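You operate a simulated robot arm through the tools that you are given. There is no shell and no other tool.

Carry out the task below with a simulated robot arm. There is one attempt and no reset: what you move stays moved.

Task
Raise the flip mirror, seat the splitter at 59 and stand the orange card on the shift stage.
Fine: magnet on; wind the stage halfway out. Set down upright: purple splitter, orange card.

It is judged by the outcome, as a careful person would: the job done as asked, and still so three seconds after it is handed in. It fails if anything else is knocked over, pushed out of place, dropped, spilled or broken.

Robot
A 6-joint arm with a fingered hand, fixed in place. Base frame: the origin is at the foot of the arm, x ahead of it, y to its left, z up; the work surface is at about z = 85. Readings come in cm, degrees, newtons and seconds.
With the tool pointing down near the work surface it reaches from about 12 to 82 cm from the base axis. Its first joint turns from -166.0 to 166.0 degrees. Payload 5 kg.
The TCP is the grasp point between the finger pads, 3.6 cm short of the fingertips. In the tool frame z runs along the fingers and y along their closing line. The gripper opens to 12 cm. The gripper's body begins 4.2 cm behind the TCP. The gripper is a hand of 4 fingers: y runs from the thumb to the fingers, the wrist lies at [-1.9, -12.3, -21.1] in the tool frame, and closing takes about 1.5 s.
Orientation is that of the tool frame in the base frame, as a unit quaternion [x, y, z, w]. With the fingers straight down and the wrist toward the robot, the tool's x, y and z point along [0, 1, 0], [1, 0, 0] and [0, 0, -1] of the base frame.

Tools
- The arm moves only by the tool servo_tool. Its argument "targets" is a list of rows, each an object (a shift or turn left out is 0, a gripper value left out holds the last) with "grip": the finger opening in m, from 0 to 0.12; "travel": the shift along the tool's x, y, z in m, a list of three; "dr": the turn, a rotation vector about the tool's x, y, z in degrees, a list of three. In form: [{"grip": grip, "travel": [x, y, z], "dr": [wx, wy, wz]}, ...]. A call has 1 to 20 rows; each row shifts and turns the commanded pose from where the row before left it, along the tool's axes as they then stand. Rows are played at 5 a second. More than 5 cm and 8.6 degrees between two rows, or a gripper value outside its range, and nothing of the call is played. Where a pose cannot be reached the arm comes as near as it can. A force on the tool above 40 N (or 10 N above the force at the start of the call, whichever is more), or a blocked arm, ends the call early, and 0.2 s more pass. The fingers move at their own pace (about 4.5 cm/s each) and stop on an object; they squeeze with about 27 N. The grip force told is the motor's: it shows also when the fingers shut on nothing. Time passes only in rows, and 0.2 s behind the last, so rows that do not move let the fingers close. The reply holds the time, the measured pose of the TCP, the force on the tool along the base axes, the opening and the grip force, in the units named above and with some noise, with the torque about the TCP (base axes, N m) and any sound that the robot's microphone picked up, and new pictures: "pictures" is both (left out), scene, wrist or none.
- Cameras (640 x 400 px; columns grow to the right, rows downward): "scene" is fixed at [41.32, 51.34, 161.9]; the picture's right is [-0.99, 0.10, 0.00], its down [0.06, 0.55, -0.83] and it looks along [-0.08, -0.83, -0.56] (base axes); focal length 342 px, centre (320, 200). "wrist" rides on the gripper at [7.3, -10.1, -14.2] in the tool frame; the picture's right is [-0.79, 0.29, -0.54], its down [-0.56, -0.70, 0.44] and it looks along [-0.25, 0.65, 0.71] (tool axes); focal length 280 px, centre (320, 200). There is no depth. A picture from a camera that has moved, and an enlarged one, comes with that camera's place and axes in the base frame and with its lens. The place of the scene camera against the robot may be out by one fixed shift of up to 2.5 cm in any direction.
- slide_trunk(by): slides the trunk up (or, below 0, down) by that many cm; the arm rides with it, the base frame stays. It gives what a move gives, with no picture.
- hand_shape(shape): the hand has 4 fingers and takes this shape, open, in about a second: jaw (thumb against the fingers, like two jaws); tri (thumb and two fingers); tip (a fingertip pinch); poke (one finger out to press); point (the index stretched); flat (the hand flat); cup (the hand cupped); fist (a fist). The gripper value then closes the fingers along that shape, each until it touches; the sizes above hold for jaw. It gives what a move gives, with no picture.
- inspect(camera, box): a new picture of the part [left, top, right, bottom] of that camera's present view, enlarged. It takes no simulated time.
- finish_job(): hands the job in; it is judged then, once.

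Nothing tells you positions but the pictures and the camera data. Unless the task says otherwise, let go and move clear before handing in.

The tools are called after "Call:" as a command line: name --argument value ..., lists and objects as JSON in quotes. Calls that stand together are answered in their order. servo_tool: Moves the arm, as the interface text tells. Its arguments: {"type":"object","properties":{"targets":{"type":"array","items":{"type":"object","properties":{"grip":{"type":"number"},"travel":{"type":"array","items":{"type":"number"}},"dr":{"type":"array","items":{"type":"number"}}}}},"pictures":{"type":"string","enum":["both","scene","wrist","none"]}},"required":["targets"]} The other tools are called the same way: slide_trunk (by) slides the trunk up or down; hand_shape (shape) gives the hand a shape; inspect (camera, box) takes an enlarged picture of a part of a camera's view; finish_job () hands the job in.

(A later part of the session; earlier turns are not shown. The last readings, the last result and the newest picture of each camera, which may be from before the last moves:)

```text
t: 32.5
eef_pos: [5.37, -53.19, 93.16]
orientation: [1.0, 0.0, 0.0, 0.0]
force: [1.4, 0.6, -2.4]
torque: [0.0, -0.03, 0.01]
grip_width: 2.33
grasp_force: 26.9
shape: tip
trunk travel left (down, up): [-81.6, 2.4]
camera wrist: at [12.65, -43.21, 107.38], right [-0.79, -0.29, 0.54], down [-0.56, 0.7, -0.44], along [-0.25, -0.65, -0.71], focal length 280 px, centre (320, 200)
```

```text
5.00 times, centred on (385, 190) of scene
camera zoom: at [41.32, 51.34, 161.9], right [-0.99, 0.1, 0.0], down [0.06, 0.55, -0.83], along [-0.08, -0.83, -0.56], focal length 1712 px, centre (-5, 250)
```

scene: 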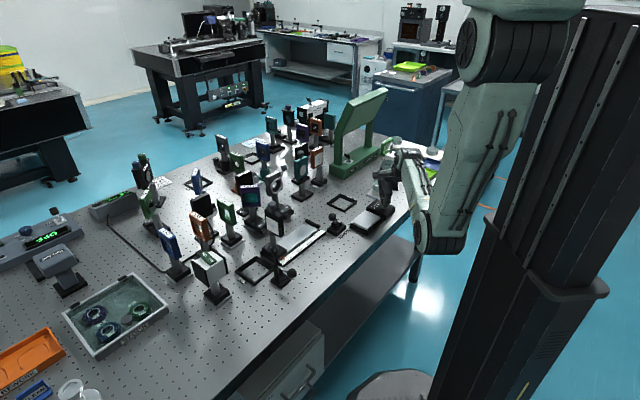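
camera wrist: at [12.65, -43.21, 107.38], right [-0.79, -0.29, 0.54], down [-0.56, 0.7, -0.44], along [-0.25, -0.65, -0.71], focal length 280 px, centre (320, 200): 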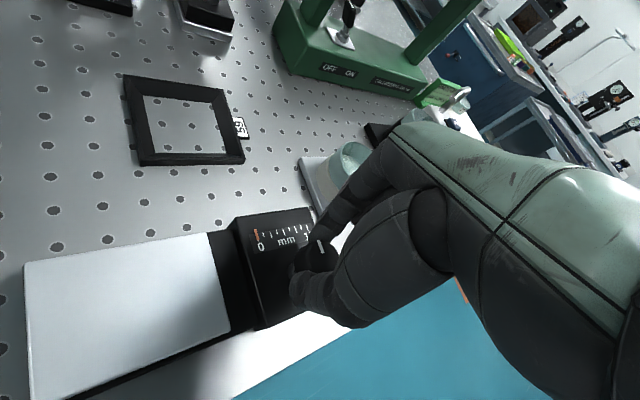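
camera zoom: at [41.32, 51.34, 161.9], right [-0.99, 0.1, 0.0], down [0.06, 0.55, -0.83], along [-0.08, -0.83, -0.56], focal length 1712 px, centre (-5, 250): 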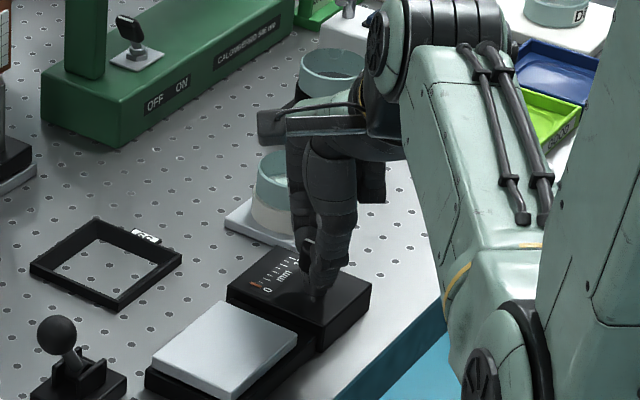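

Knob gripped. I'll try turning it clockwise (seen from above) by 24° and look at the marker.

Call:
servo_tool --targets '[{"dr": [0, 0, 6]}, {"dr": [0, 0, 6]}, {"dr": [0, 0, 6]}, {"dr": [0, 0, 6]}]' --pictures "wrist"

Call:
inspect --camera "wrist" --box '[200, 180, 400, 340]'

Call:
inspect --camera "scene" --box '[350, 190, 410, 230]'

```text
t: 33.5
eef_pos: [5.37, -53.31, 93.2]
orientation: [0.978, -0.209, 0.0, 0.0]
force: [1.4, -6.6, -6.2]
torque: [-0.24, -0.04, 0.02]
grip_width: 2.32
grasp_force: 27.0
shape: tip
trunk travel left (down, up): [-81.6, 2.4]
camera wrist: at [16.16, -47.1, 107.4], right [-0.84, 0.06, 0.54], down [-0.23, 0.87, -0.44], along [-0.5, -0.49, -0.71], focal length 280 px, centre (320, 200)
```

wrist: 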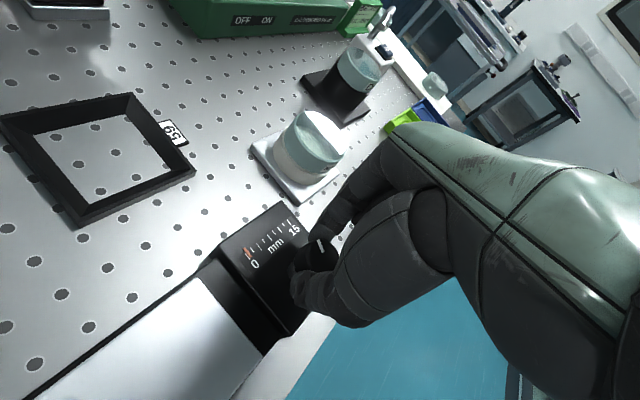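

```text
2.50 times, centred on (300, 260) of wrist
camera zoom: at [16.16, -47.1, 107.4], right [-0.84, 0.06, 0.54], down [-0.23, 0.87, -0.44], along [-0.5, -0.49, -0.71], focal length 701 px, centre (370, 50)
```

zoom: 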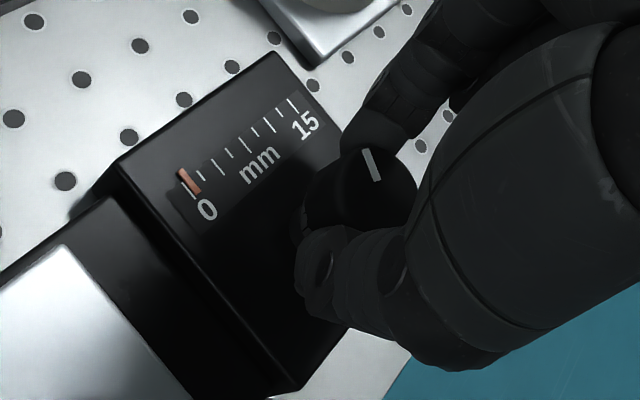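

```text
10.00 times, centred on (380, 210) of scene
camera zoom: at [41.32, 51.34, 161.9], right [-0.99, 0.1, 0.0], down [0.06, 0.55, -0.83], along [-0.08, -0.83, -0.56], focal length 3423 px, centre (-280, 100)
```

zoom: 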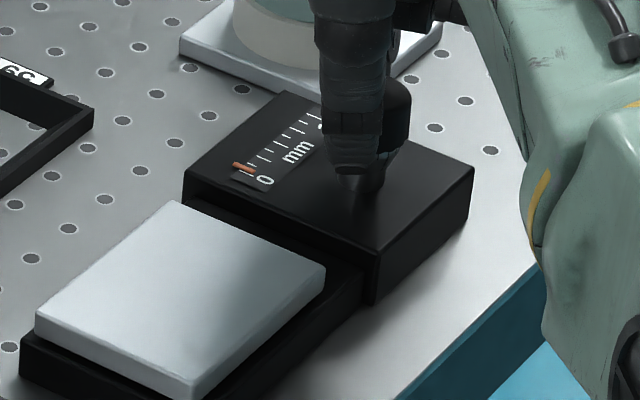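

Clockwise works: the marker crept up from 0. Continue turning.

Call:
servo_tool --targets '[{"dr": [0, 0, 7]}, {"dr": [0, 0, 7]}, {"dr": [0, 0, 7]}, {"dr": [0, 0, 7]}, {"dr": [0, 0, 7]}, {"dr": [0, 0, 7]}]' --pictures "both"

Call:
inspect --camera "wrist" --box '[200, 160, 400, 340]'

Call:
inspect --camera "scene" --box '[350, 190, 410, 230]'

```text
t: 34.9
eef_pos: [5.24, -53.31, 93.15]
orientation: [0.838, -0.545, 0.0, 0.0]
force: [-1.4, -11.6, -3.9]
torque: [-0.35, 0.12, 0.0]
grip_width: 2.27
grasp_force: 27.1
shape: tip
trunk travel left (down, up): [-81.6, 2.4]
camera wrist: at [17.48, -55.98, 107.39], right [-0.58, 0.6, 0.54], down [0.41, 0.8, -0.44], along [-0.7, -0.03, -0.71], focal length 280 px, centre (320, 200)
```

scene: 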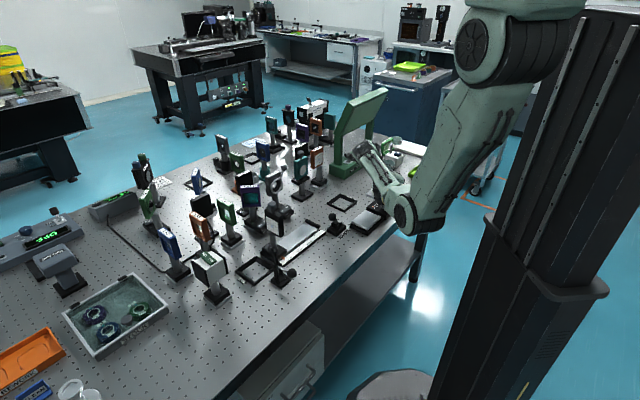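
wrist: 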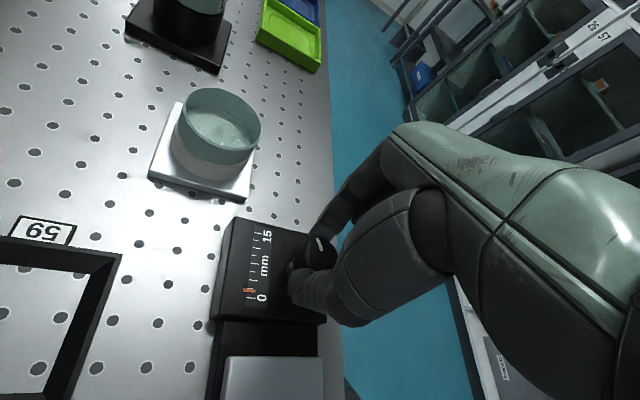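

```text
2.22 times, centred on (300, 250) of wrist
camera zoom: at [17.48, -55.98, 107.39], right [-0.58, 0.6, 0.54], down [0.41, 0.8, -0.44], along [-0.7, -0.03, -0.71], focal length 623 px, centre (364, 89)
```

zoom: 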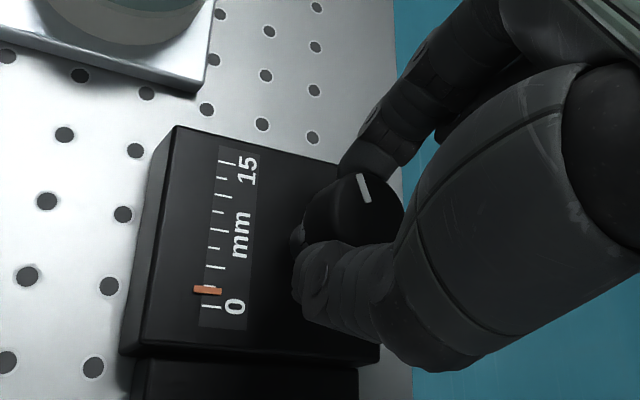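

```text
10.00 times, centred on (380, 210) of scene
camera zoom: at [41.32, 51.34, 161.9], right [-0.99, 0.1, 0.0], down [0.06, 0.55, -0.83], along [-0.08, -0.83, -0.56], focal length 3423 px, centre (-280, 100)
```

zoom: 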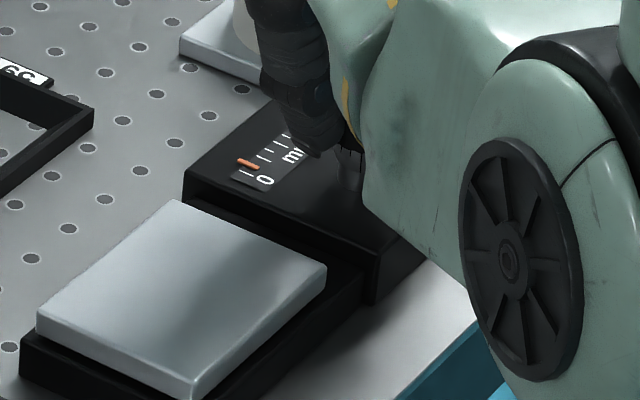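

The marker is near 0.8 of a tick after 66° (8 ticks full scale, so 4 ticks is the target). Continue as far as the wrist comfortably goes.

Call:
servo_tool --targets '[{"dr": [0, 0, 7]}, {"dr": [0, 0, 7]}, {"dr": [0, 0, 7]}]' --pictures "wrist"

```text
t: 35.7
eef_pos: [5.33, -53.53, 93.15]
orientation: [0.725, -0.689, 0.0, 0.0]
force: [-7.3, -11.9, 1.4]
torque: [-0.3, 0.25, 0.03]
grip_width: 2.3
grasp_force: 27.4
shape: tip
trunk travel left (down, up): [-81.6, 2.4]
camera wrist: at [15.72, -60.17, 107.38], right [-0.33, 0.77, 0.54], down [0.67, 0.59, -0.44], along [-0.67, 0.22, -0.71], focal length 280 px, centre (320, 200)
```

wrist: 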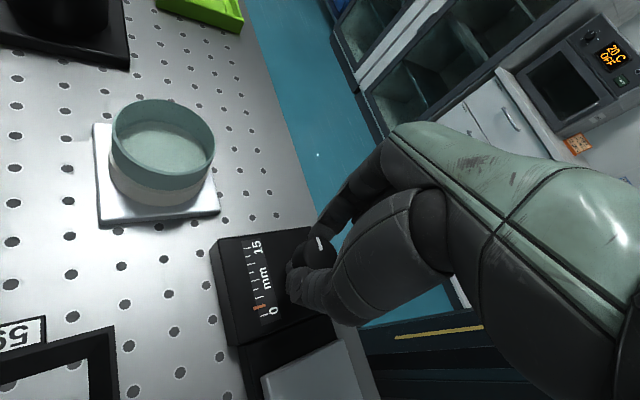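

Lateral force is building, so I'll release, rise, rotate back about 150°, and regrasp centred.

Call:
servo_tool --targets '[{"grip": 0.055}, {"grip": 0.055}, {"grip": 0.055}, {"grip": 0.055}, {"travel": [0, 0, -0.02]}, {"travel": [0, 0, -0.025]}]' --pictures "wrist"

Call:
inspect --camera "wrist" --box '[200, 180, 360, 340]'

Call:
inspect --camera "scene" --box '[350, 190, 410, 230]'

```text
t: 37.1
eef_pos: [5.36, -53.15, 97.69]
orientation: [0.725, -0.689, 0.0, 0.001]
force: [0.0, 0.1, -1.0]
torque: [0.01, -0.01, -0.01]
grip_width: 5.48
grasp_force: 0.1
shape: tip
trunk travel left (down, up): [-81.6, 2.4]
camera wrist: at [15.86, -59.93, 111.88], right [-0.33, 0.77, 0.54], down [0.67, 0.6, -0.44], along [-0.67, 0.22, -0.71], focal length 280 px, centre (320, 200)
```

wrist: 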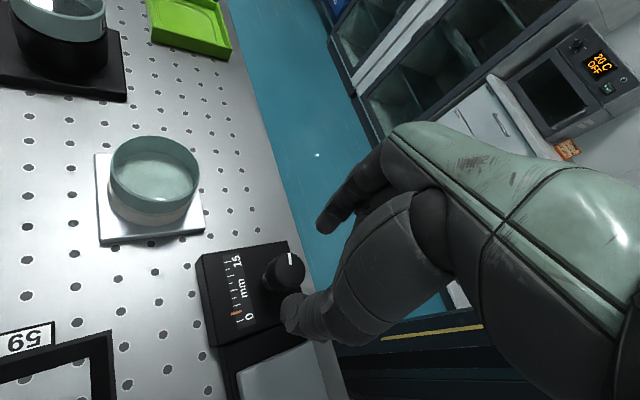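

```text
2.50 times, centred on (280, 260) of wrist
camera zoom: at [15.86, -59.93, 111.88], right [-0.33, 0.77, 0.54], down [0.67, 0.6, -0.44], along [-0.67, 0.22, -0.71], focal length 701 px, centre (420, 50)
```

zoom: 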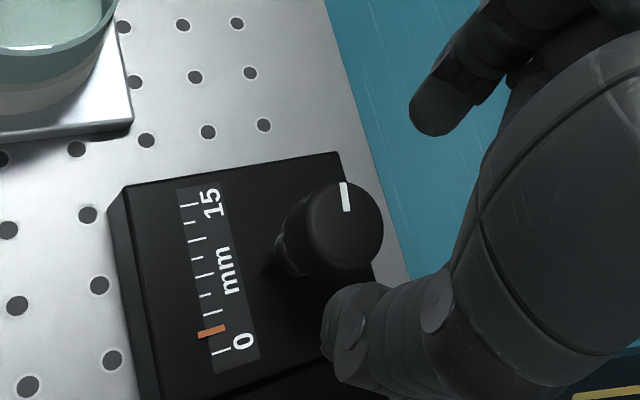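

```text
10.00 times, centred on (380, 210) of scene
camera zoom: at [41.32, 51.34, 161.9], right [-0.99, 0.1, 0.0], down [0.06, 0.55, -0.83], along [-0.08, -0.83, -0.56], focal length 3423 px, centre (-280, 100)
```

zoom: 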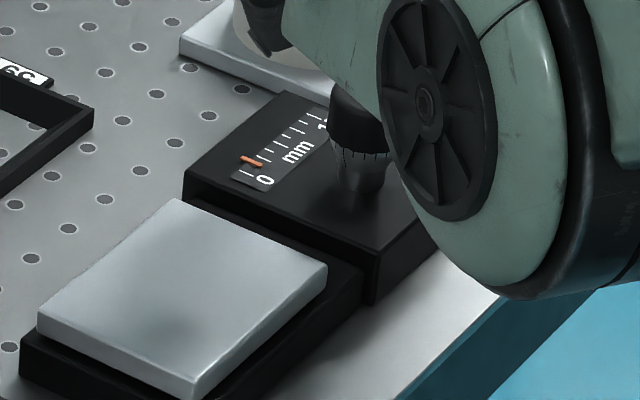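

One tick per ~90°, so one full turn total is halfway. Rotating the open hand back to regrasp.

Call:
servo_tool --targets '[{"dr": [0, 0, -8.4]}, {"dr": [0, 0, -8.4]}, {"dr": [0, 0, -8.4]}, {"dr": [0, 0, -8.4]}, {"dr": [0, 0, -8.4]}, {"dr": [0, 0, -8.4]}, {"dr": [0, 0, -8.4]}, {"dr": [0, 0, -8.4]}, {"dr": [0, 0, -8.4]}, {"dr": [0, 0, -8.4]}, {"dr": [0, 0, -8.4]}, {"dr": [0, 0, -8.4]}, {"dr": [0, 0, -8.4]}, {"dr": [0, 0, -8.4]}, {"dr": [0, 0, -8.4]}, {"dr": [0, 0, -8.4]}, {"dr": [0, 0, -8.4]}, {"dr": [0, 0, 0]}]'

Call:
inspect --camera "wrist" --box '[200, 180, 400, 340]'

```text
t: 40.9
eef_pos: [5.26, -53.29, 97.69]
orientation: [0.883, 0.469, 0.0, 0.0]
force: [-0.3, 0.2, -0.1]
torque: [0.02, 0.02, 0.02]
grip_width: 5.5
grasp_force: 0.0
shape: tip
trunk travel left (down, up): [-81.6, 2.4]
camera wrist: at [0.96, -41.52, 111.96], right [-0.2, -0.82, 0.54], down [-0.89, -0.07, -0.44], along [0.4, -0.57, -0.71], focal length 280 px, centre (320, 200)
```

scene: 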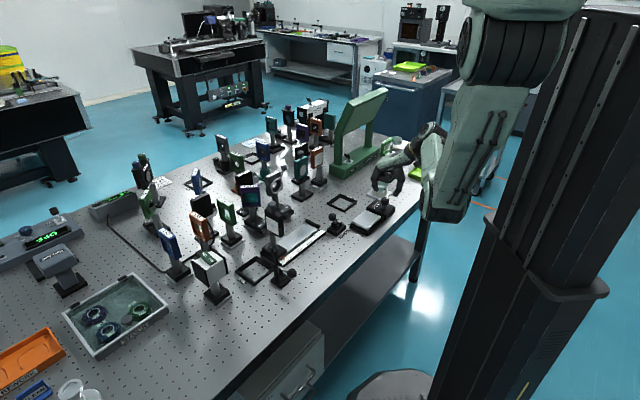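
wrist: 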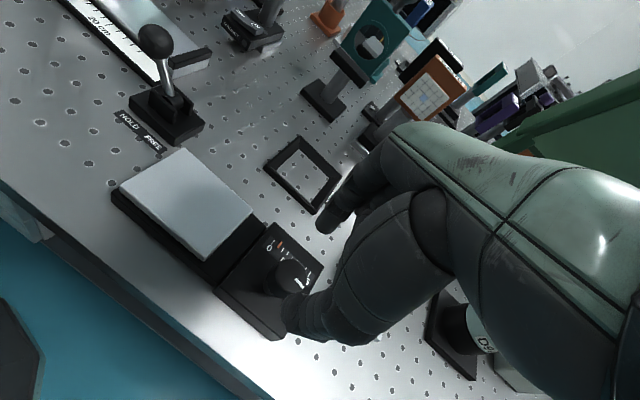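

```text
2.50 times, centred on (300, 260) of wrist
camera zoom: at [0.96, -41.52, 111.96], right [-0.2, -0.82, 0.54], down [-0.89, -0.07, -0.44], along [0.4, -0.57, -0.71], focal length 701 px, centre (370, 50)
```

zoom: 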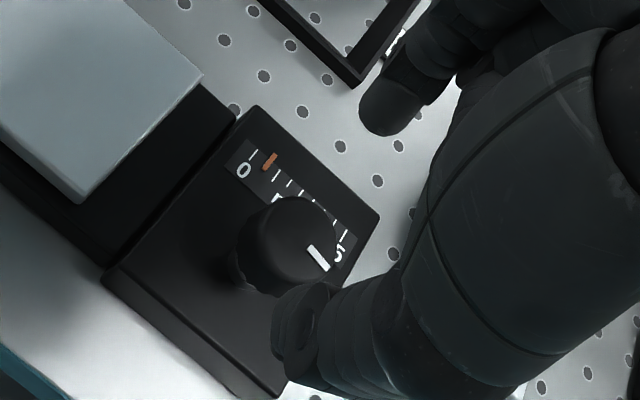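

Call:
servo_tool --targets '[{"travel": [0, 0, 0.02]}, {"travel": [0, 0, 0.015]}, {"travel": [0, 0, 0.01]}, {"grip": 0.01}, {"grip": 0.01}, {"grip": 0.01}, {"grip": 0.01}, {"grip": 0.01}, {"grip": 0.01}]' --pictures "none"

Call:
servo_tool --targets '[{"dr": [0, 0, 7]}, {"dr": [0, 0, 7]}, {"dr": [0, 0, 7]}, {"dr": [0, 0, 7]}, {"dr": [0, 0, 7]}, {"dr": [0, 0, 7]}, {"dr": [0, 0, 7]}]' --pictures "wrist"

Call:
inspect --camera "wrist" --box '[200, 180, 400, 340]'

```text
t: 42.9
eef_pos: [5.28, -53.16, 93.16]
orientation: [0.884, 0.468, -0.001, -0.001]
force: [-0.9, 1.3, -2.6]
torque: [0.06, -0.01, -0.04]
grip_width: 2.24
grasp_force: 27.1
shape: tip
trunk travel left (down, up): [-81.6, 2.4]
```

```text
t: 44.5
eef_pos: [5.36, -53.47, 93.25]
orientation: [0.998, 0.058, 0.0, 0.0]
force: [1.4, -3.8, -8.0]
torque: [-0.12, -0.1, 0.03]
grip_width: 2.22
grasp_force: 27.4
shape: tip
trunk travel left (down, up): [-81.6, 2.4]
camera wrist: at [11.39, -42.46, 107.38], right [-0.75, -0.38, 0.54], down [-0.64, 0.63, -0.44], along [-0.17, -0.68, -0.71], focal length 280 px, centre (320, 200)
```

wrist: 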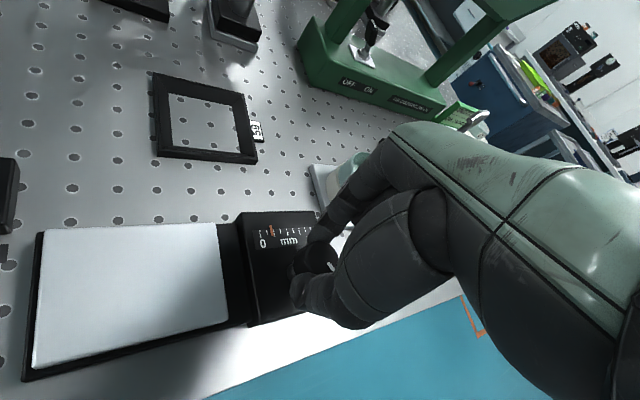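

```text
2.50 times, centred on (300, 260) of wrist
camera zoom: at [11.39, -42.46, 107.38], right [-0.75, -0.38, 0.54], down [-0.64, 0.63, -0.44], along [-0.17, -0.68, -0.71], focal length 701 px, centre (370, 50)
```

zoom: 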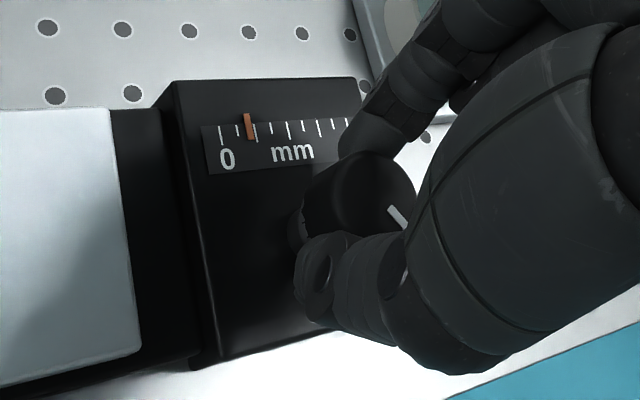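

Marker now around 1.6 ticks. Continue.

Call:
servo_tool --targets '[{"dr": [0, 0, 7]}, {"dr": [0, 0, 7]}, {"dr": [0, 0, 7]}, {"dr": [0, 0, 7]}, {"dr": [0, 0, 7]}, {"dr": [0, 0, 7]}, {"dr": [0, 0, 7]}, {"dr": [0, 0, 7]}]' --pictures "none"

Call:
servo_tool --targets '[{"travel": [0.001, 0.0005, 0], "dr": [0, 0, 7]}, {"dr": [0, 0, 7]}, {"dr": [0, 0, 7]}, {"dr": [0, 0, 7]}]' --pictures "wrist"

Call:
inspect --camera "wrist" --box '[200, 180, 400, 340]'

```text
t: 46.3
eef_pos: [5.21, -53.43, 93.18]
orientation: [0.909, -0.417, 0.0, 0.0]
force: [-2.0, -9.3, -4.9]
torque: [-0.34, 0.16, 0.01]
grip_width: 2.2
grasp_force: 27.1
shape: tip
trunk travel left (down, up): [-81.6, 2.4]
```

```text
t: 47.3
eef_pos: [5.28, -53.5, 93.03]
orientation: [0.781, -0.625, 0.0, -0.001]
force: [-8.5, -9.4, -3.7]
torque: [-0.29, 0.34, 0.06]
grip_width: 2.2
grasp_force: 27.4
shape: tip
trunk travel left (down, up): [-81.6, 2.4]
camera wrist: at [16.71, -58.4, 107.38], right [-0.45, 0.71, 0.54], down [0.56, 0.7, -0.44], along [-0.69, 0.1, -0.71], focal length 280 px, centre (320, 200)
```

wrist: 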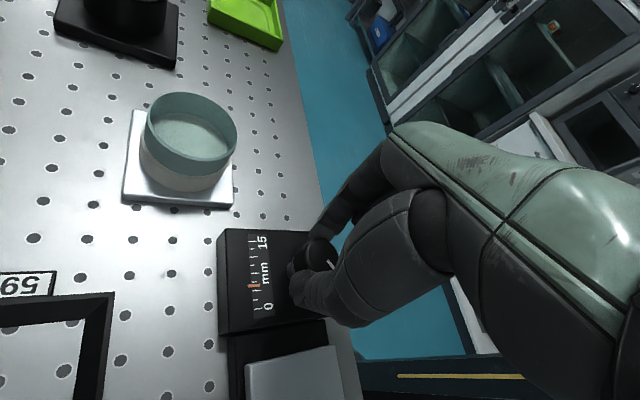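

```text
2.50 times, centred on (300, 260) of wrist
camera zoom: at [16.71, -58.4, 107.38], right [-0.45, 0.71, 0.54], down [0.56, 0.7, -0.44], along [-0.69, 0.1, -0.71], focal length 701 px, centre (370, 50)
```

zoom: 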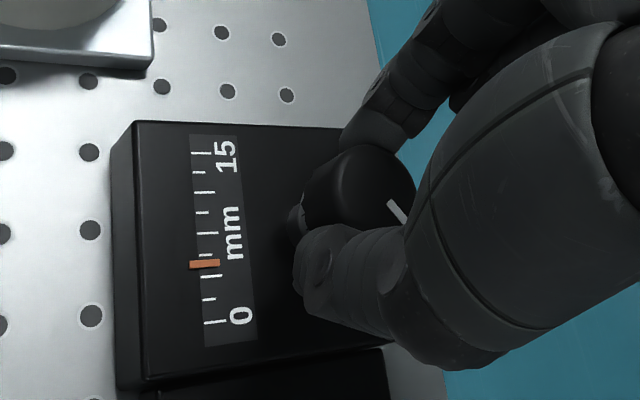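

Marker ≈2.5 ticks; 1.5 more to go. Release, rotate back, regrasp.

Call:
servo_tool --targets '[{"grip": 0.055}, {"grip": 0.055}, {"grip": 0.055}, {"grip": 0.055}, {"travel": [0, 0, -0.02]}, {"travel": [0, 0, -0.025]}]' --pictures "none"

Call:
servo_tool --targets '[{"dr": [0, 0, -8.4]}, {"dr": [0, 0, -8.4]}, {"dr": [0, 0, -8.4]}, {"dr": [0, 0, -8.4]}, {"dr": [0, 0, -8.4]}, {"dr": [0, 0, -8.4]}, {"dr": [0, 0, -8.4]}, {"dr": [0, 0, -8.4]}, {"dr": [0, 0, -8.4]}, {"dr": [0, 0, -8.4]}, {"dr": [0, 0, -8.4]}, {"dr": [0, 0, -8.4]}, {"dr": [0, 0, -8.4]}, {"dr": [0, 0, -8.4]}, {"dr": [0, 0, -8.4]}, {"dr": [0, 0, -8.4]}, {"dr": [0, 0, -8.4]}, {"dr": [0, 0, 0]}]' --pictures "wrist"

Call:
inspect --camera "wrist" --box '[200, 180, 400, 340]'

Call:
inspect --camera "scene" --box '[340, 180, 420, 240]'

```text
t: 48.7
eef_pos: [5.46, -53.31, 97.72]
orientation: [0.782, -0.624, 0.0, 0.0]
force: [0.4, -0.6, -0.3]
torque: [0.02, -0.03, -0.01]
grip_width: 5.47
grasp_force: 0.0
shape: tip
trunk travel left (down, up): [-81.6, 2.4]
```

```text
t: 52.5
eef_pos: [5.37, -53.26, 97.58]
orientation: [0.84, 0.542, 0.0, 0.0]
force: [-0.9, 0.1, -0.2]
torque: [-0.01, 0.0, 0.02]
grip_width: 5.48
grasp_force: 0.0
shape: tip
trunk travel left (down, up): [-81.6, 2.4]
camera wrist: at [-0.87, -42.53, 111.88], right [-0.06, -0.84, 0.54], down [-0.87, -0.22, -0.44], along [0.49, -0.5, -0.71], focal length 280 px, centre (320, 200)
```

wrist: 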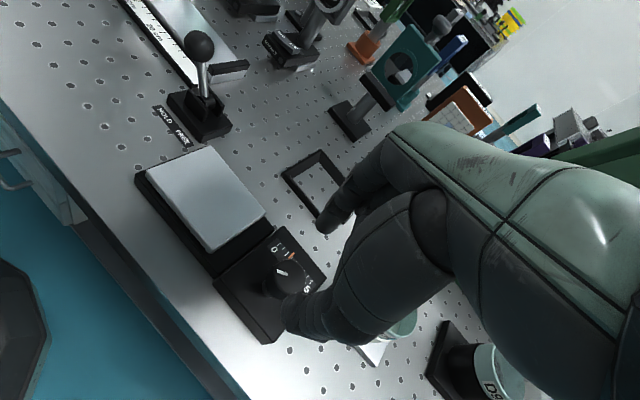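

```text
2.50 times, centred on (300, 260) of wrist
camera zoom: at [-0.87, -42.53, 111.88], right [-0.06, -0.84, 0.54], down [-0.87, -0.22, -0.44], along [0.49, -0.5, -0.71], focal length 701 px, centre (370, 50)
```

zoom: 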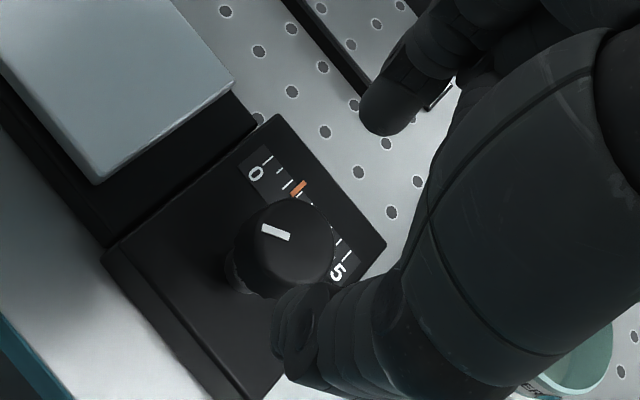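

```text
6.67 times, centred on (380, 210) of scene
camera zoom: at [41.32, 51.34, 161.9], right [-0.99, 0.1, 0.0], down [0.06, 0.55, -0.83], along [-0.08, -0.83, -0.56], focal length 2282 px, centre (-80, 133)
```

zoom: 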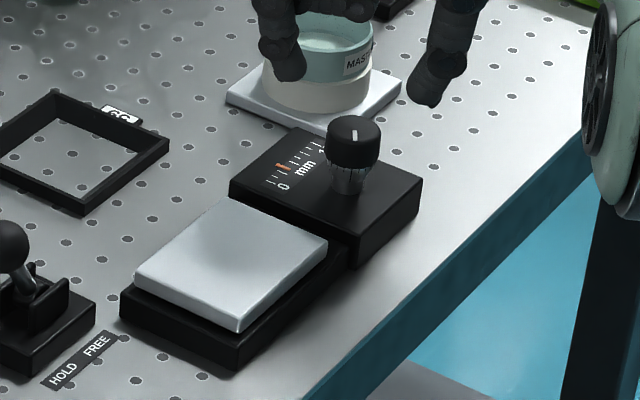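

Call:
servo_tool --targets '[{"travel": [0, 0, 0.02]}, {"travel": [0, 0, 0.015]}, {"travel": [0, 0, 0.01]}, {"grip": 0.01}, {"grip": 0.01}, {"grip": 0.01}, {"grip": 0.01}, {"grip": 0.01}, {"grip": 0.01}]' --pictures "none"

Call:
servo_tool --targets '[{"dr": [0, 0, 7]}, {"dr": [0, 0, 7]}, {"dr": [0, 0, 7]}, {"dr": [0, 0, 7]}, {"dr": [0, 0, 7]}, {"dr": [0, 0, 7]}, {"dr": [0, 0, 7]}, {"dr": [0, 0, 7]}, {"dr": [0, 0, 7]}]' --pictures "wrist"

Call:
inspect --camera "wrist" --box '[200, 180, 400, 340]'

```text
t: 54.5
eef_pos: [5.23, -53.35, 93.17]
orientation: [0.84, 0.542, 0.0, 0.0]
force: [-0.8, 1.7, -2.0]
torque: [0.01, 0.03, -0.01]
grip_width: 2.24
grasp_force: 27.2
shape: tip
trunk travel left (down, up): [-81.6, 2.4]
```

```text
t: 56.5
eef_pos: [5.26, -53.45, 93.18]
orientation: [1.0, 0.022, 0.0, 0.0]
force: [-1.6, -2.1, -3.0]
torque: [-0.11, 0.05, 0.02]
grip_width: 2.24
grasp_force: 26.9
shape: tip
trunk travel left (down, up): [-81.6, 2.4]
camera wrist: at [12.11, -43.03, 107.41], right [-0.78, -0.32, 0.54], down [-0.59, 0.68, -0.44], along [-0.22, -0.66, -0.71], focal length 280 px, centre (320, 200)
```

wrist: 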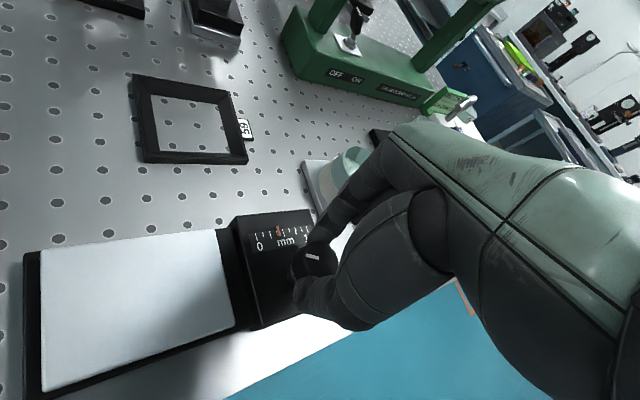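

```text
2.50 times, centred on (300, 260) of wrist
camera zoom: at [12.11, -43.03, 107.41], right [-0.78, -0.32, 0.54], down [-0.59, 0.68, -0.44], along [-0.22, -0.66, -0.71], focal length 701 px, centre (370, 50)
```

zoom: 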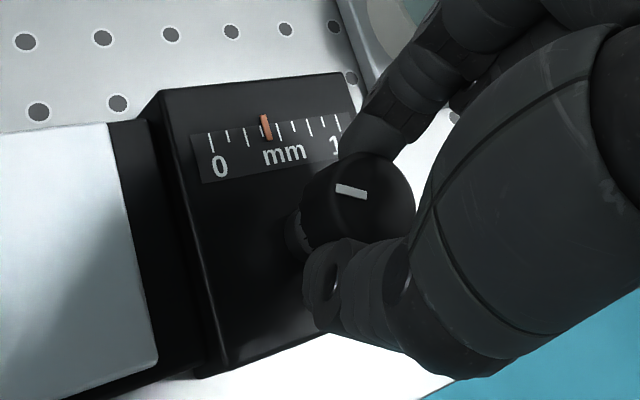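

Marker ≈3.2 ticks. Turn ~56° more and check.

Call:
servo_tool --targets '[{"dr": [0, 0, 7]}, {"dr": [0, 0, 7]}, {"dr": [0, 0, 7]}, {"dr": [0, 0, 7]}, {"dr": [0, 0, 7]}, {"dr": [0, 0, 7]}, {"dr": [0, 0, 7]}, {"dr": [0, 0, 7]}]' --pictures "wrist"

Call:
inspect --camera "wrist" --box '[210, 180, 340, 320]'

```text
t: 58.3
eef_pos: [5.26, -53.44, 93.15]
orientation: [0.893, -0.45, 0.0, 0.0]
force: [-8.7, -6.2, -0.5]
torque: [-0.29, 0.32, 0.03]
grip_width: 2.22
grasp_force: 27.0
shape: tip
trunk travel left (down, up): [-81.6, 2.4]
camera wrist: at [17.74, -53.28, 107.41], right [-0.7, 0.46, 0.54], down [0.23, 0.87, -0.44], along [-0.68, -0.19, -0.71], focal length 280 px, centre (320, 200)
```

wrist: 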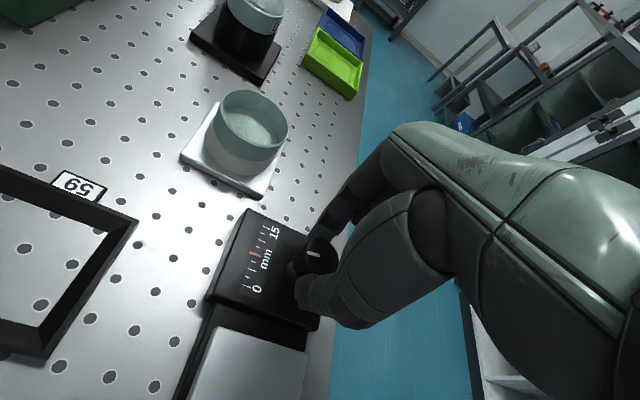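

```text
2.86 times, centred on (275, 250) of wrist
camera zoom: at [17.74, -53.28, 107.41], right [-0.7, 0.46, 0.54], down [0.23, 0.87, -0.44], along [-0.68, -0.19, -0.71], focal length 801 px, centre (449, 57)
```

zoom: 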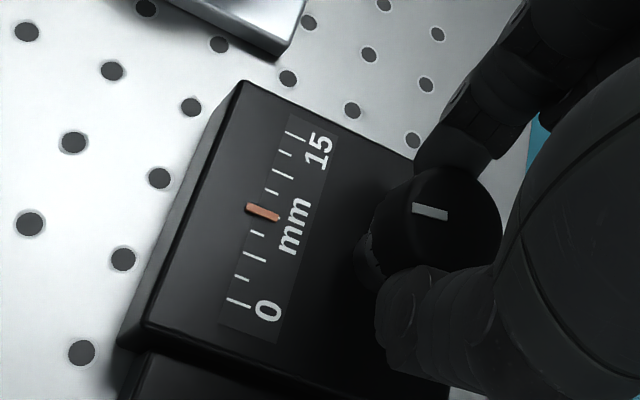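

The marker covers the middle tick (7.5 mm). I'll add a small ~4° to complete the full turn, release and check.

Call:
servo_tool --targets '[{"dr": [0, 0, 4]}, {"dr": [0, 0, 0]}, {"grip": 0.055}, {"grip": 0.055}, {"grip": 0.055}, {"grip": 0.055}, {"travel": [0, 0, -0.025]}, {"travel": [0, 0, -0.03]}, {"travel": [0, 0, -0.03]}]' --pictures "wrist"

Call:
inspect --camera "wrist" --box '[190, 200, 310, 340]'

Call:
inspect --camera "scene" --box '[340, 180, 420, 240]'

```text
t: 60.3
eef_pos: [5.49, -53.36, 101.74]
orientation: [0.877, -0.48, 0.0, 0.0]
force: [-0.8, -0.2, 0.0]
torque: [0.0, -0.01, 0.01]
grip_width: 5.44
grasp_force: 0.0
shape: tip
trunk travel left (down, up): [-81.6, 2.4]
camera wrist: at [17.94, -54.14, 115.96], right [-0.67, 0.51, 0.54], down [0.29, 0.85, -0.44], along [-0.69, -0.14, -0.71], focal length 280 px, centre (320, 200)
```

wrist: 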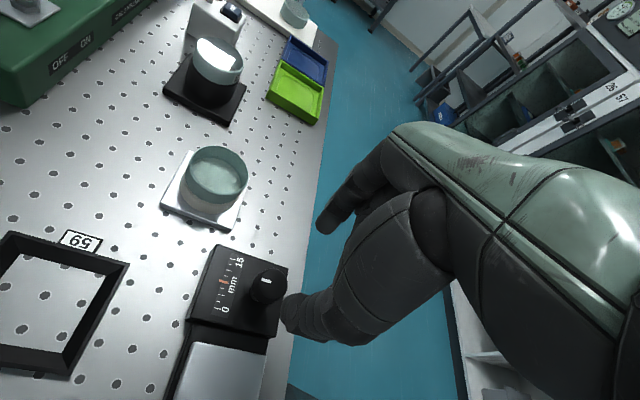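

```text
2.86 times, centred on (250, 270) of wrist
camera zoom: at [17.94, -54.14, 115.96], right [-0.67, 0.51, 0.54], down [0.29, 0.85, -0.44], along [-0.69, -0.14, -0.71], focal length 801 px, centre (520, 0)
```

zoom: 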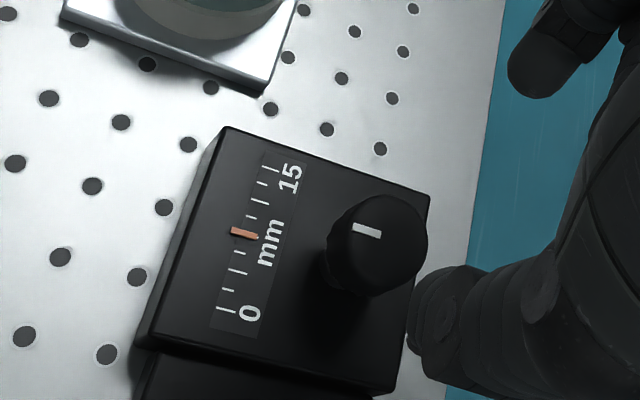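

```text
6.67 times, centred on (380, 210) of scene
camera zoom: at [41.32, 51.34, 161.9], right [-0.99, 0.1, 0.0], down [0.06, 0.55, -0.83], along [-0.08, -0.83, -0.56], focal length 2282 px, centre (-80, 133)
```

zoom: 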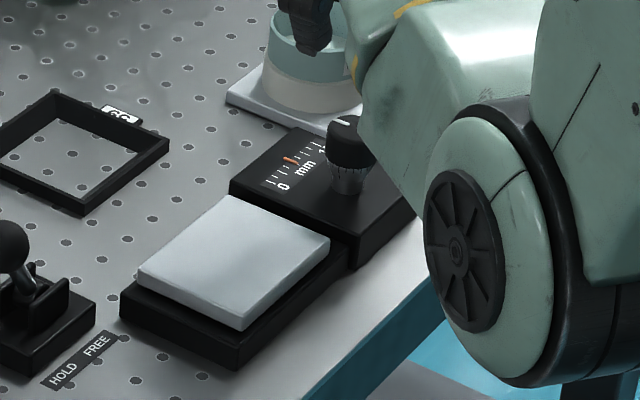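

Stage is at half travel. Now for the splitter: raise, rotate to yaw with closing along x, and move toward it for a close look.

Call:
servo_tool --targets '[{"travel": [0, 0, -0.03], "dr": [0, 0, -8.2]}, {"travel": [0, 0, -0.03], "dr": [0, 0, -8.2]}, {"travel": [0, 0, -0.03], "dr": [0, 0, -8.2]}, {"dr": [0, 0, -8.2]}, {"dr": [0, 0, -8.2]}, {"dr": [0, 0, -8.2]}, {"dr": [0, 0, -8.2]}, {"dr": [0, 0, -8.2]}, {"dr": [0, 0, -8.2]}, {"dr": [0, 0, -8.2]}, {"dr": [0, 0, -8.2]}, {"dr": [0, 0, -8.2]}, {"dr": [0, 0, -8.2]}, {"dr": [0, 0, -8.2]}]' --pictures "none"

```text
t: 63.3
eef_pos: [5.3, -53.43, 110.73]
orientation: [0.877, 0.481, 0.0, 0.0]
force: [-0.6, 0.0, 0.2]
torque: [0.02, -0.01, 0.0]
grip_width: 5.5
grasp_force: 0.1
shape: tip
trunk travel left (down, up): [-81.6, 2.4]
```

Call:
servo_tool --targets '[{"travel": [0.0277, 0.0263, 0]}, {"travel": [0.0277, 0.0263, 0]}, {"travel": [0.0277, 0.0263, 0]}, {"travel": [0.0277, 0.0263, 0]}, {"travel": [0.0277, 0.0263, 0]}, {"travel": [0.0277, 0.0263, 0]}, {"travel": [0.0277, 0.0263, 0]}, {"travel": [0.0277, 0.0263, 0]}]'

Call:
inspect --camera "wrist" --box '[80, 100, 340, 320]'

```text
t: 65.1
eef_pos: [35.28, -45.81, 110.75]
orientation: [0.877, 0.481, 0.0, 0.0]
force: [-0.7, 0.8, -0.2]
torque: [0.04, 0.0, 0.01]
grip_width: 5.49
grasp_force: 0.1
shape: tip
trunk travel left (down, up): [-81.6, 2.4]
camera wrist: at [30.63, -34.27, 125.01], right [-0.18, -0.82, 0.54], down [-0.89, -0.09, -0.44], along [0.41, -0.56, -0.71], focal length 280 px, centre (320, 200)
```

scene: 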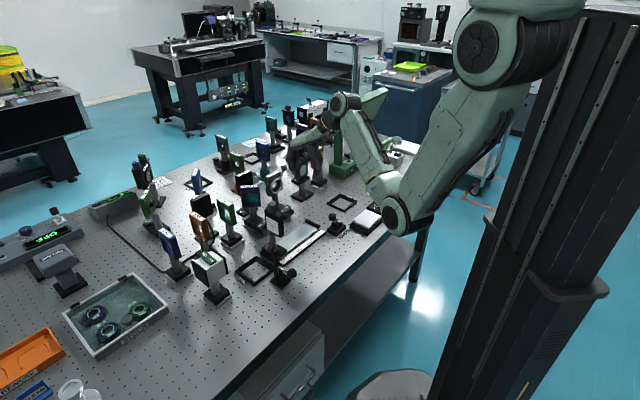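
wrist: 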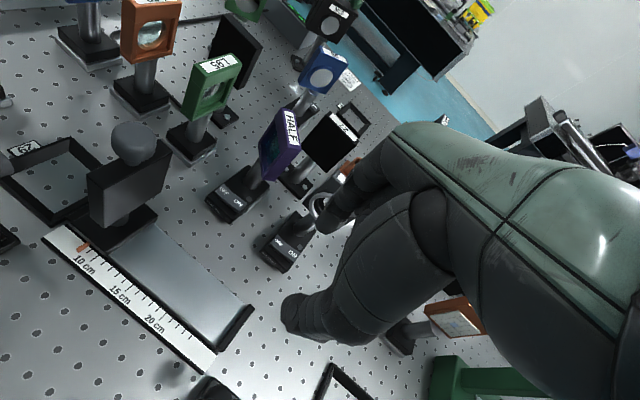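

```text
1.82 times, centred on (210, 210) of wrist
camera zoom: at [30.63, -34.27, 125.01], right [-0.18, -0.82, 0.54], down [-0.89, -0.09, -0.44], along [0.41, -0.56, -0.71], focal length 510 px, centre (520, 182)
```

zoom: 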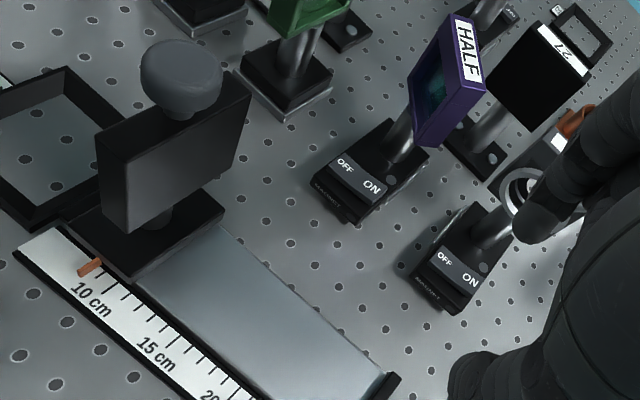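

Call:
inspect --camera "wrist" --box '[195, 100, 315, 230]'

Call:
inspect --camera "scene" --box '[225, 160, 305, 240]'

Call:
inspect --camera "wrist" --box '[250, 180, 350, 280]'

```text
3.08 times, centred on (255, 165) of wrist
camera zoom: at [30.63, -34.27, 125.01], right [-0.18, -0.82, 0.54], down [-0.89, -0.09, -0.44], along [0.41, -0.56, -0.71], focal length 863 px, centre (520, 308)
```

zoom: 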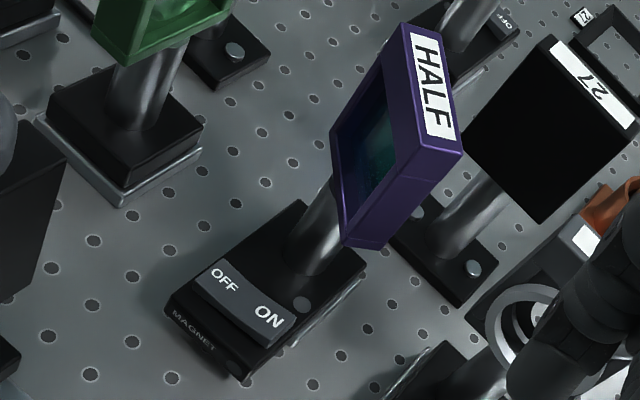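

```text
5.00 times, centred on (265, 200) of scene
camera zoom: at [41.32, 51.34, 161.9], right [-0.99, 0.1, 0.0], down [0.06, 0.55, -0.83], along [-0.08, -0.83, -0.56], focal length 1712 px, centre (595, 200)
```

zoom: 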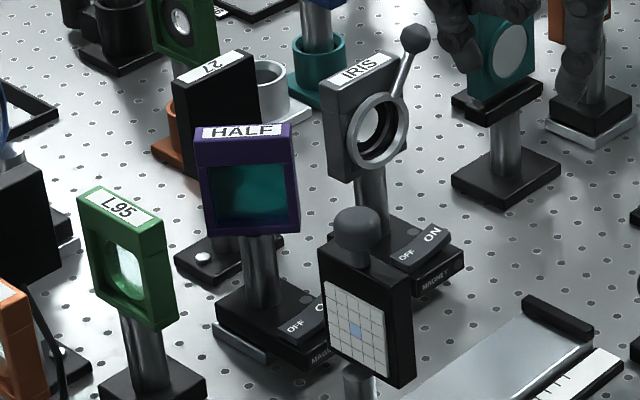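

```text
4.00 times, centred on (300, 230) of wrist
camera zoom: at [30.63, -34.27, 125.01], right [-0.18, -0.82, 0.54], down [-0.89, -0.09, -0.44], along [0.41, -0.56, -0.71], focal length 1122 px, centre (400, 80)
```

zoom: 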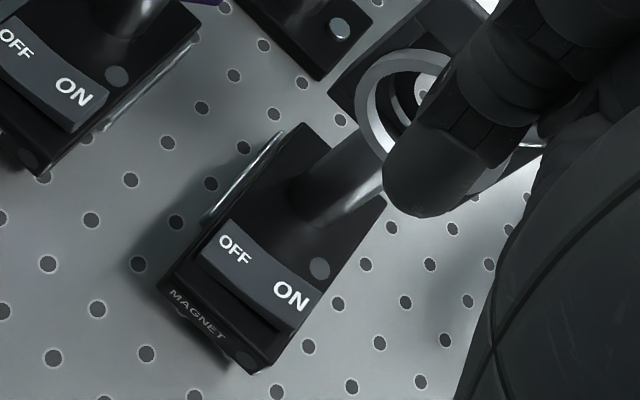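

The splitter plate is centred at about (53.6,-49.9), width along x (6.2 cm), top z≈102; its rocker is in the OFF state (ON side raised). I'll orient the pinch along x and move above it.

Call:
servo_tool --targets '[{"grip": 0.09, "dr": [0, 0, -8.1]}, {"dr": [0, 0, -8.1]}, {"dr": [0, 0, -8.1]}, {"dr": [0, 0, -8.1]}, {"travel": [-0.007, 0.03, 0]}, {"travel": [-0.007, 0.03, 0]}, {"travel": [-0.007, 0.03, 0]}, {"travel": [-0.007, 0.03, 0]}, {"travel": [-0.007, 0.03, 0]}, {"travel": [-0.006, 0.033, 0]}, {"travel": [0, 0, 0]}]'

Call:
inspect --camera "wrist" --box '[160, 140, 400, 340]'

Call:
inspect --camera "scene" --box '[210, 110, 320, 220]'

```text
t: 67.5
eef_pos: [53.42, -50.26, 110.61]
orientation: [0.709, 0.706, -0.001, 0.0]
force: [-1.0, -0.3, 1.0]
torque: [-0.02, -0.03, 0.02]
grip_width: 9.0
grasp_force: 0.0
shape: tip
trunk travel left (down, up): [-81.6, 2.4]
camera wrist: at [43.3, -42.95, 124.84], right [0.29, -0.79, 0.54], down [-0.7, -0.56, -0.44], along [0.65, -0.25, -0.71], focal length 280 px, centre (320, 200)
```

scene: 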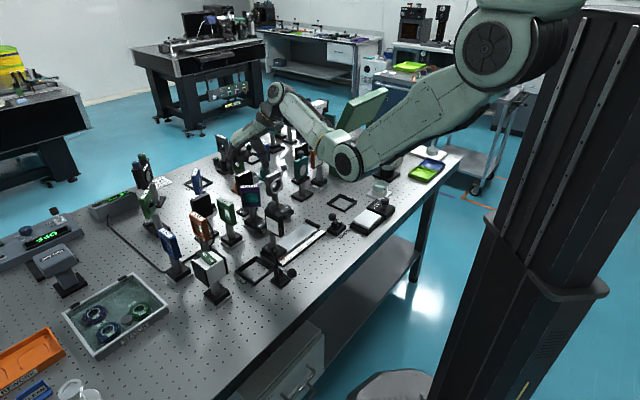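
wrist: 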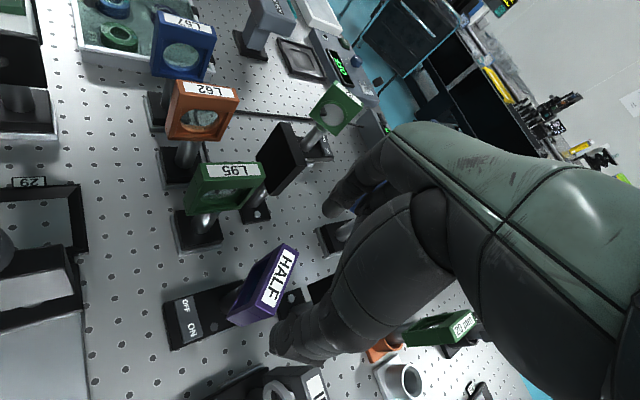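

```text
2.00 times, centred on (280, 240) of wrist
camera zoom: at [43.3, -42.95, 124.84], right [0.29, -0.79, 0.54], down [-0.7, -0.56, -0.44], along [0.65, -0.25, -0.71], focal length 561 px, centre (400, 120)
```

zoom: 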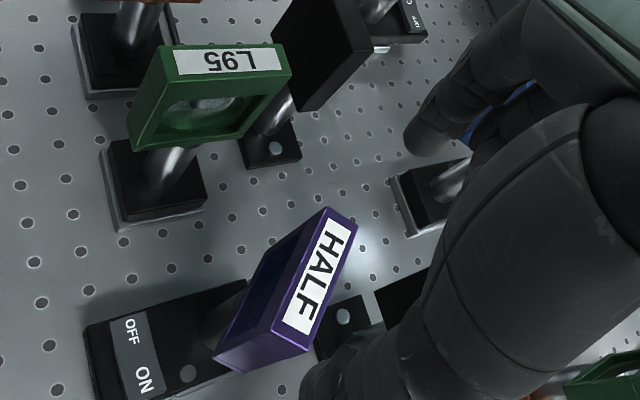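

```text
3.64 times, centred on (265, 165) of scene
camera zoom: at [41.32, 51.34, 161.9], right [-0.99, 0.1, 0.0], down [0.06, 0.55, -0.83], along [-0.08, -0.83, -0.56], focal length 1245 px, centre (520, 327)
```

zoom: 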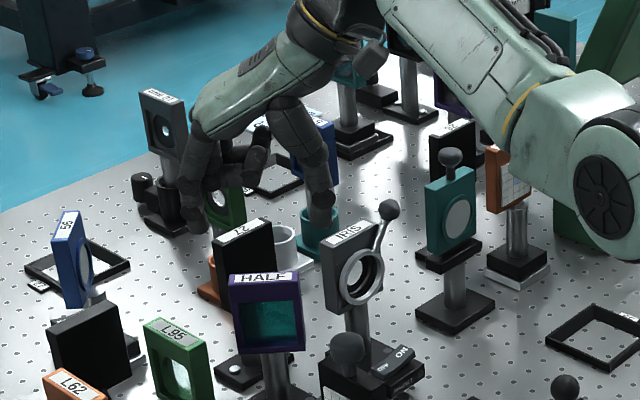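

The TCP is nearly centred on HALF (53.65,-50.15). Descend in stages.

Call:
servo_tool --targets '[{"travel": [0.001, 0.0025, 0.015]}, {"travel": [0, 0, 0.015]}, {"travel": [0, 0, 0.015]}, {"travel": [0, 0, 0.015]}, {"travel": [0, 0, 0]}]'

Call:
inspect --camera "wrist" --box '[160, 140, 400, 400]'

Call:
inspect --camera "scene" --box '[210, 110, 320, 220]'

```text
t: 68.7
eef_pos: [53.46, -50.21, 104.65]
orientation: [0.709, 0.706, 0.0, 0.0]
force: [-0.5, 0.2, 0.7]
torque: [0.01, 0.02, -0.01]
grip_width: 9.0
grasp_force: 0.1
shape: tip
trunk travel left (down, up): [-81.6, 2.4]
camera wrist: at [43.39, -42.89, 118.83], right [0.29, -0.79, 0.54], down [-0.7, -0.56, -0.44], along [0.65, -0.25, -0.71], focal length 280 px, centre (320, 200)
```

scene: 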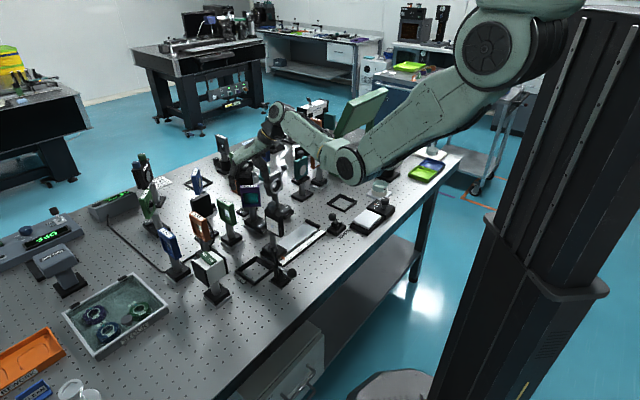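
wrist: 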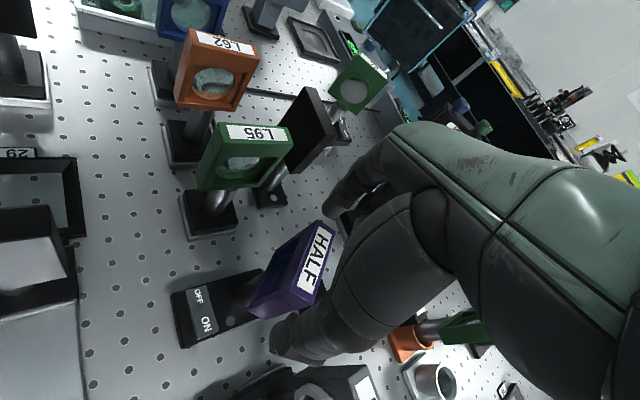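

```text
1.54 times, centred on (280, 270) of wrist
camera zoom: at [43.39, -42.89, 118.83], right [0.29, -0.79, 0.54], down [-0.7, -0.56, -0.44], along [0.65, -0.25, -0.71], focal length 431 px, centre (382, 92)
```

zoom: 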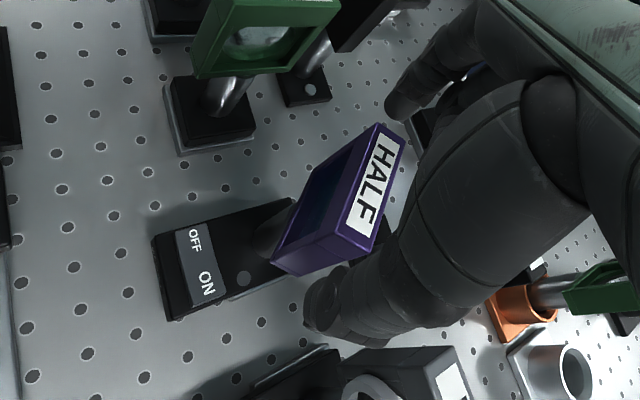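

```text
3.64 times, centred on (265, 165) of scene
camera zoom: at [41.32, 51.34, 161.9], right [-0.99, 0.1, 0.0], down [0.06, 0.55, -0.83], along [-0.08, -0.83, -0.56], focal length 1245 px, centre (520, 327)
```

zoom: 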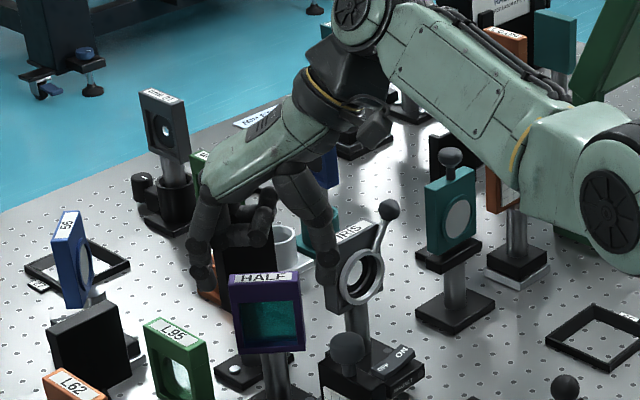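

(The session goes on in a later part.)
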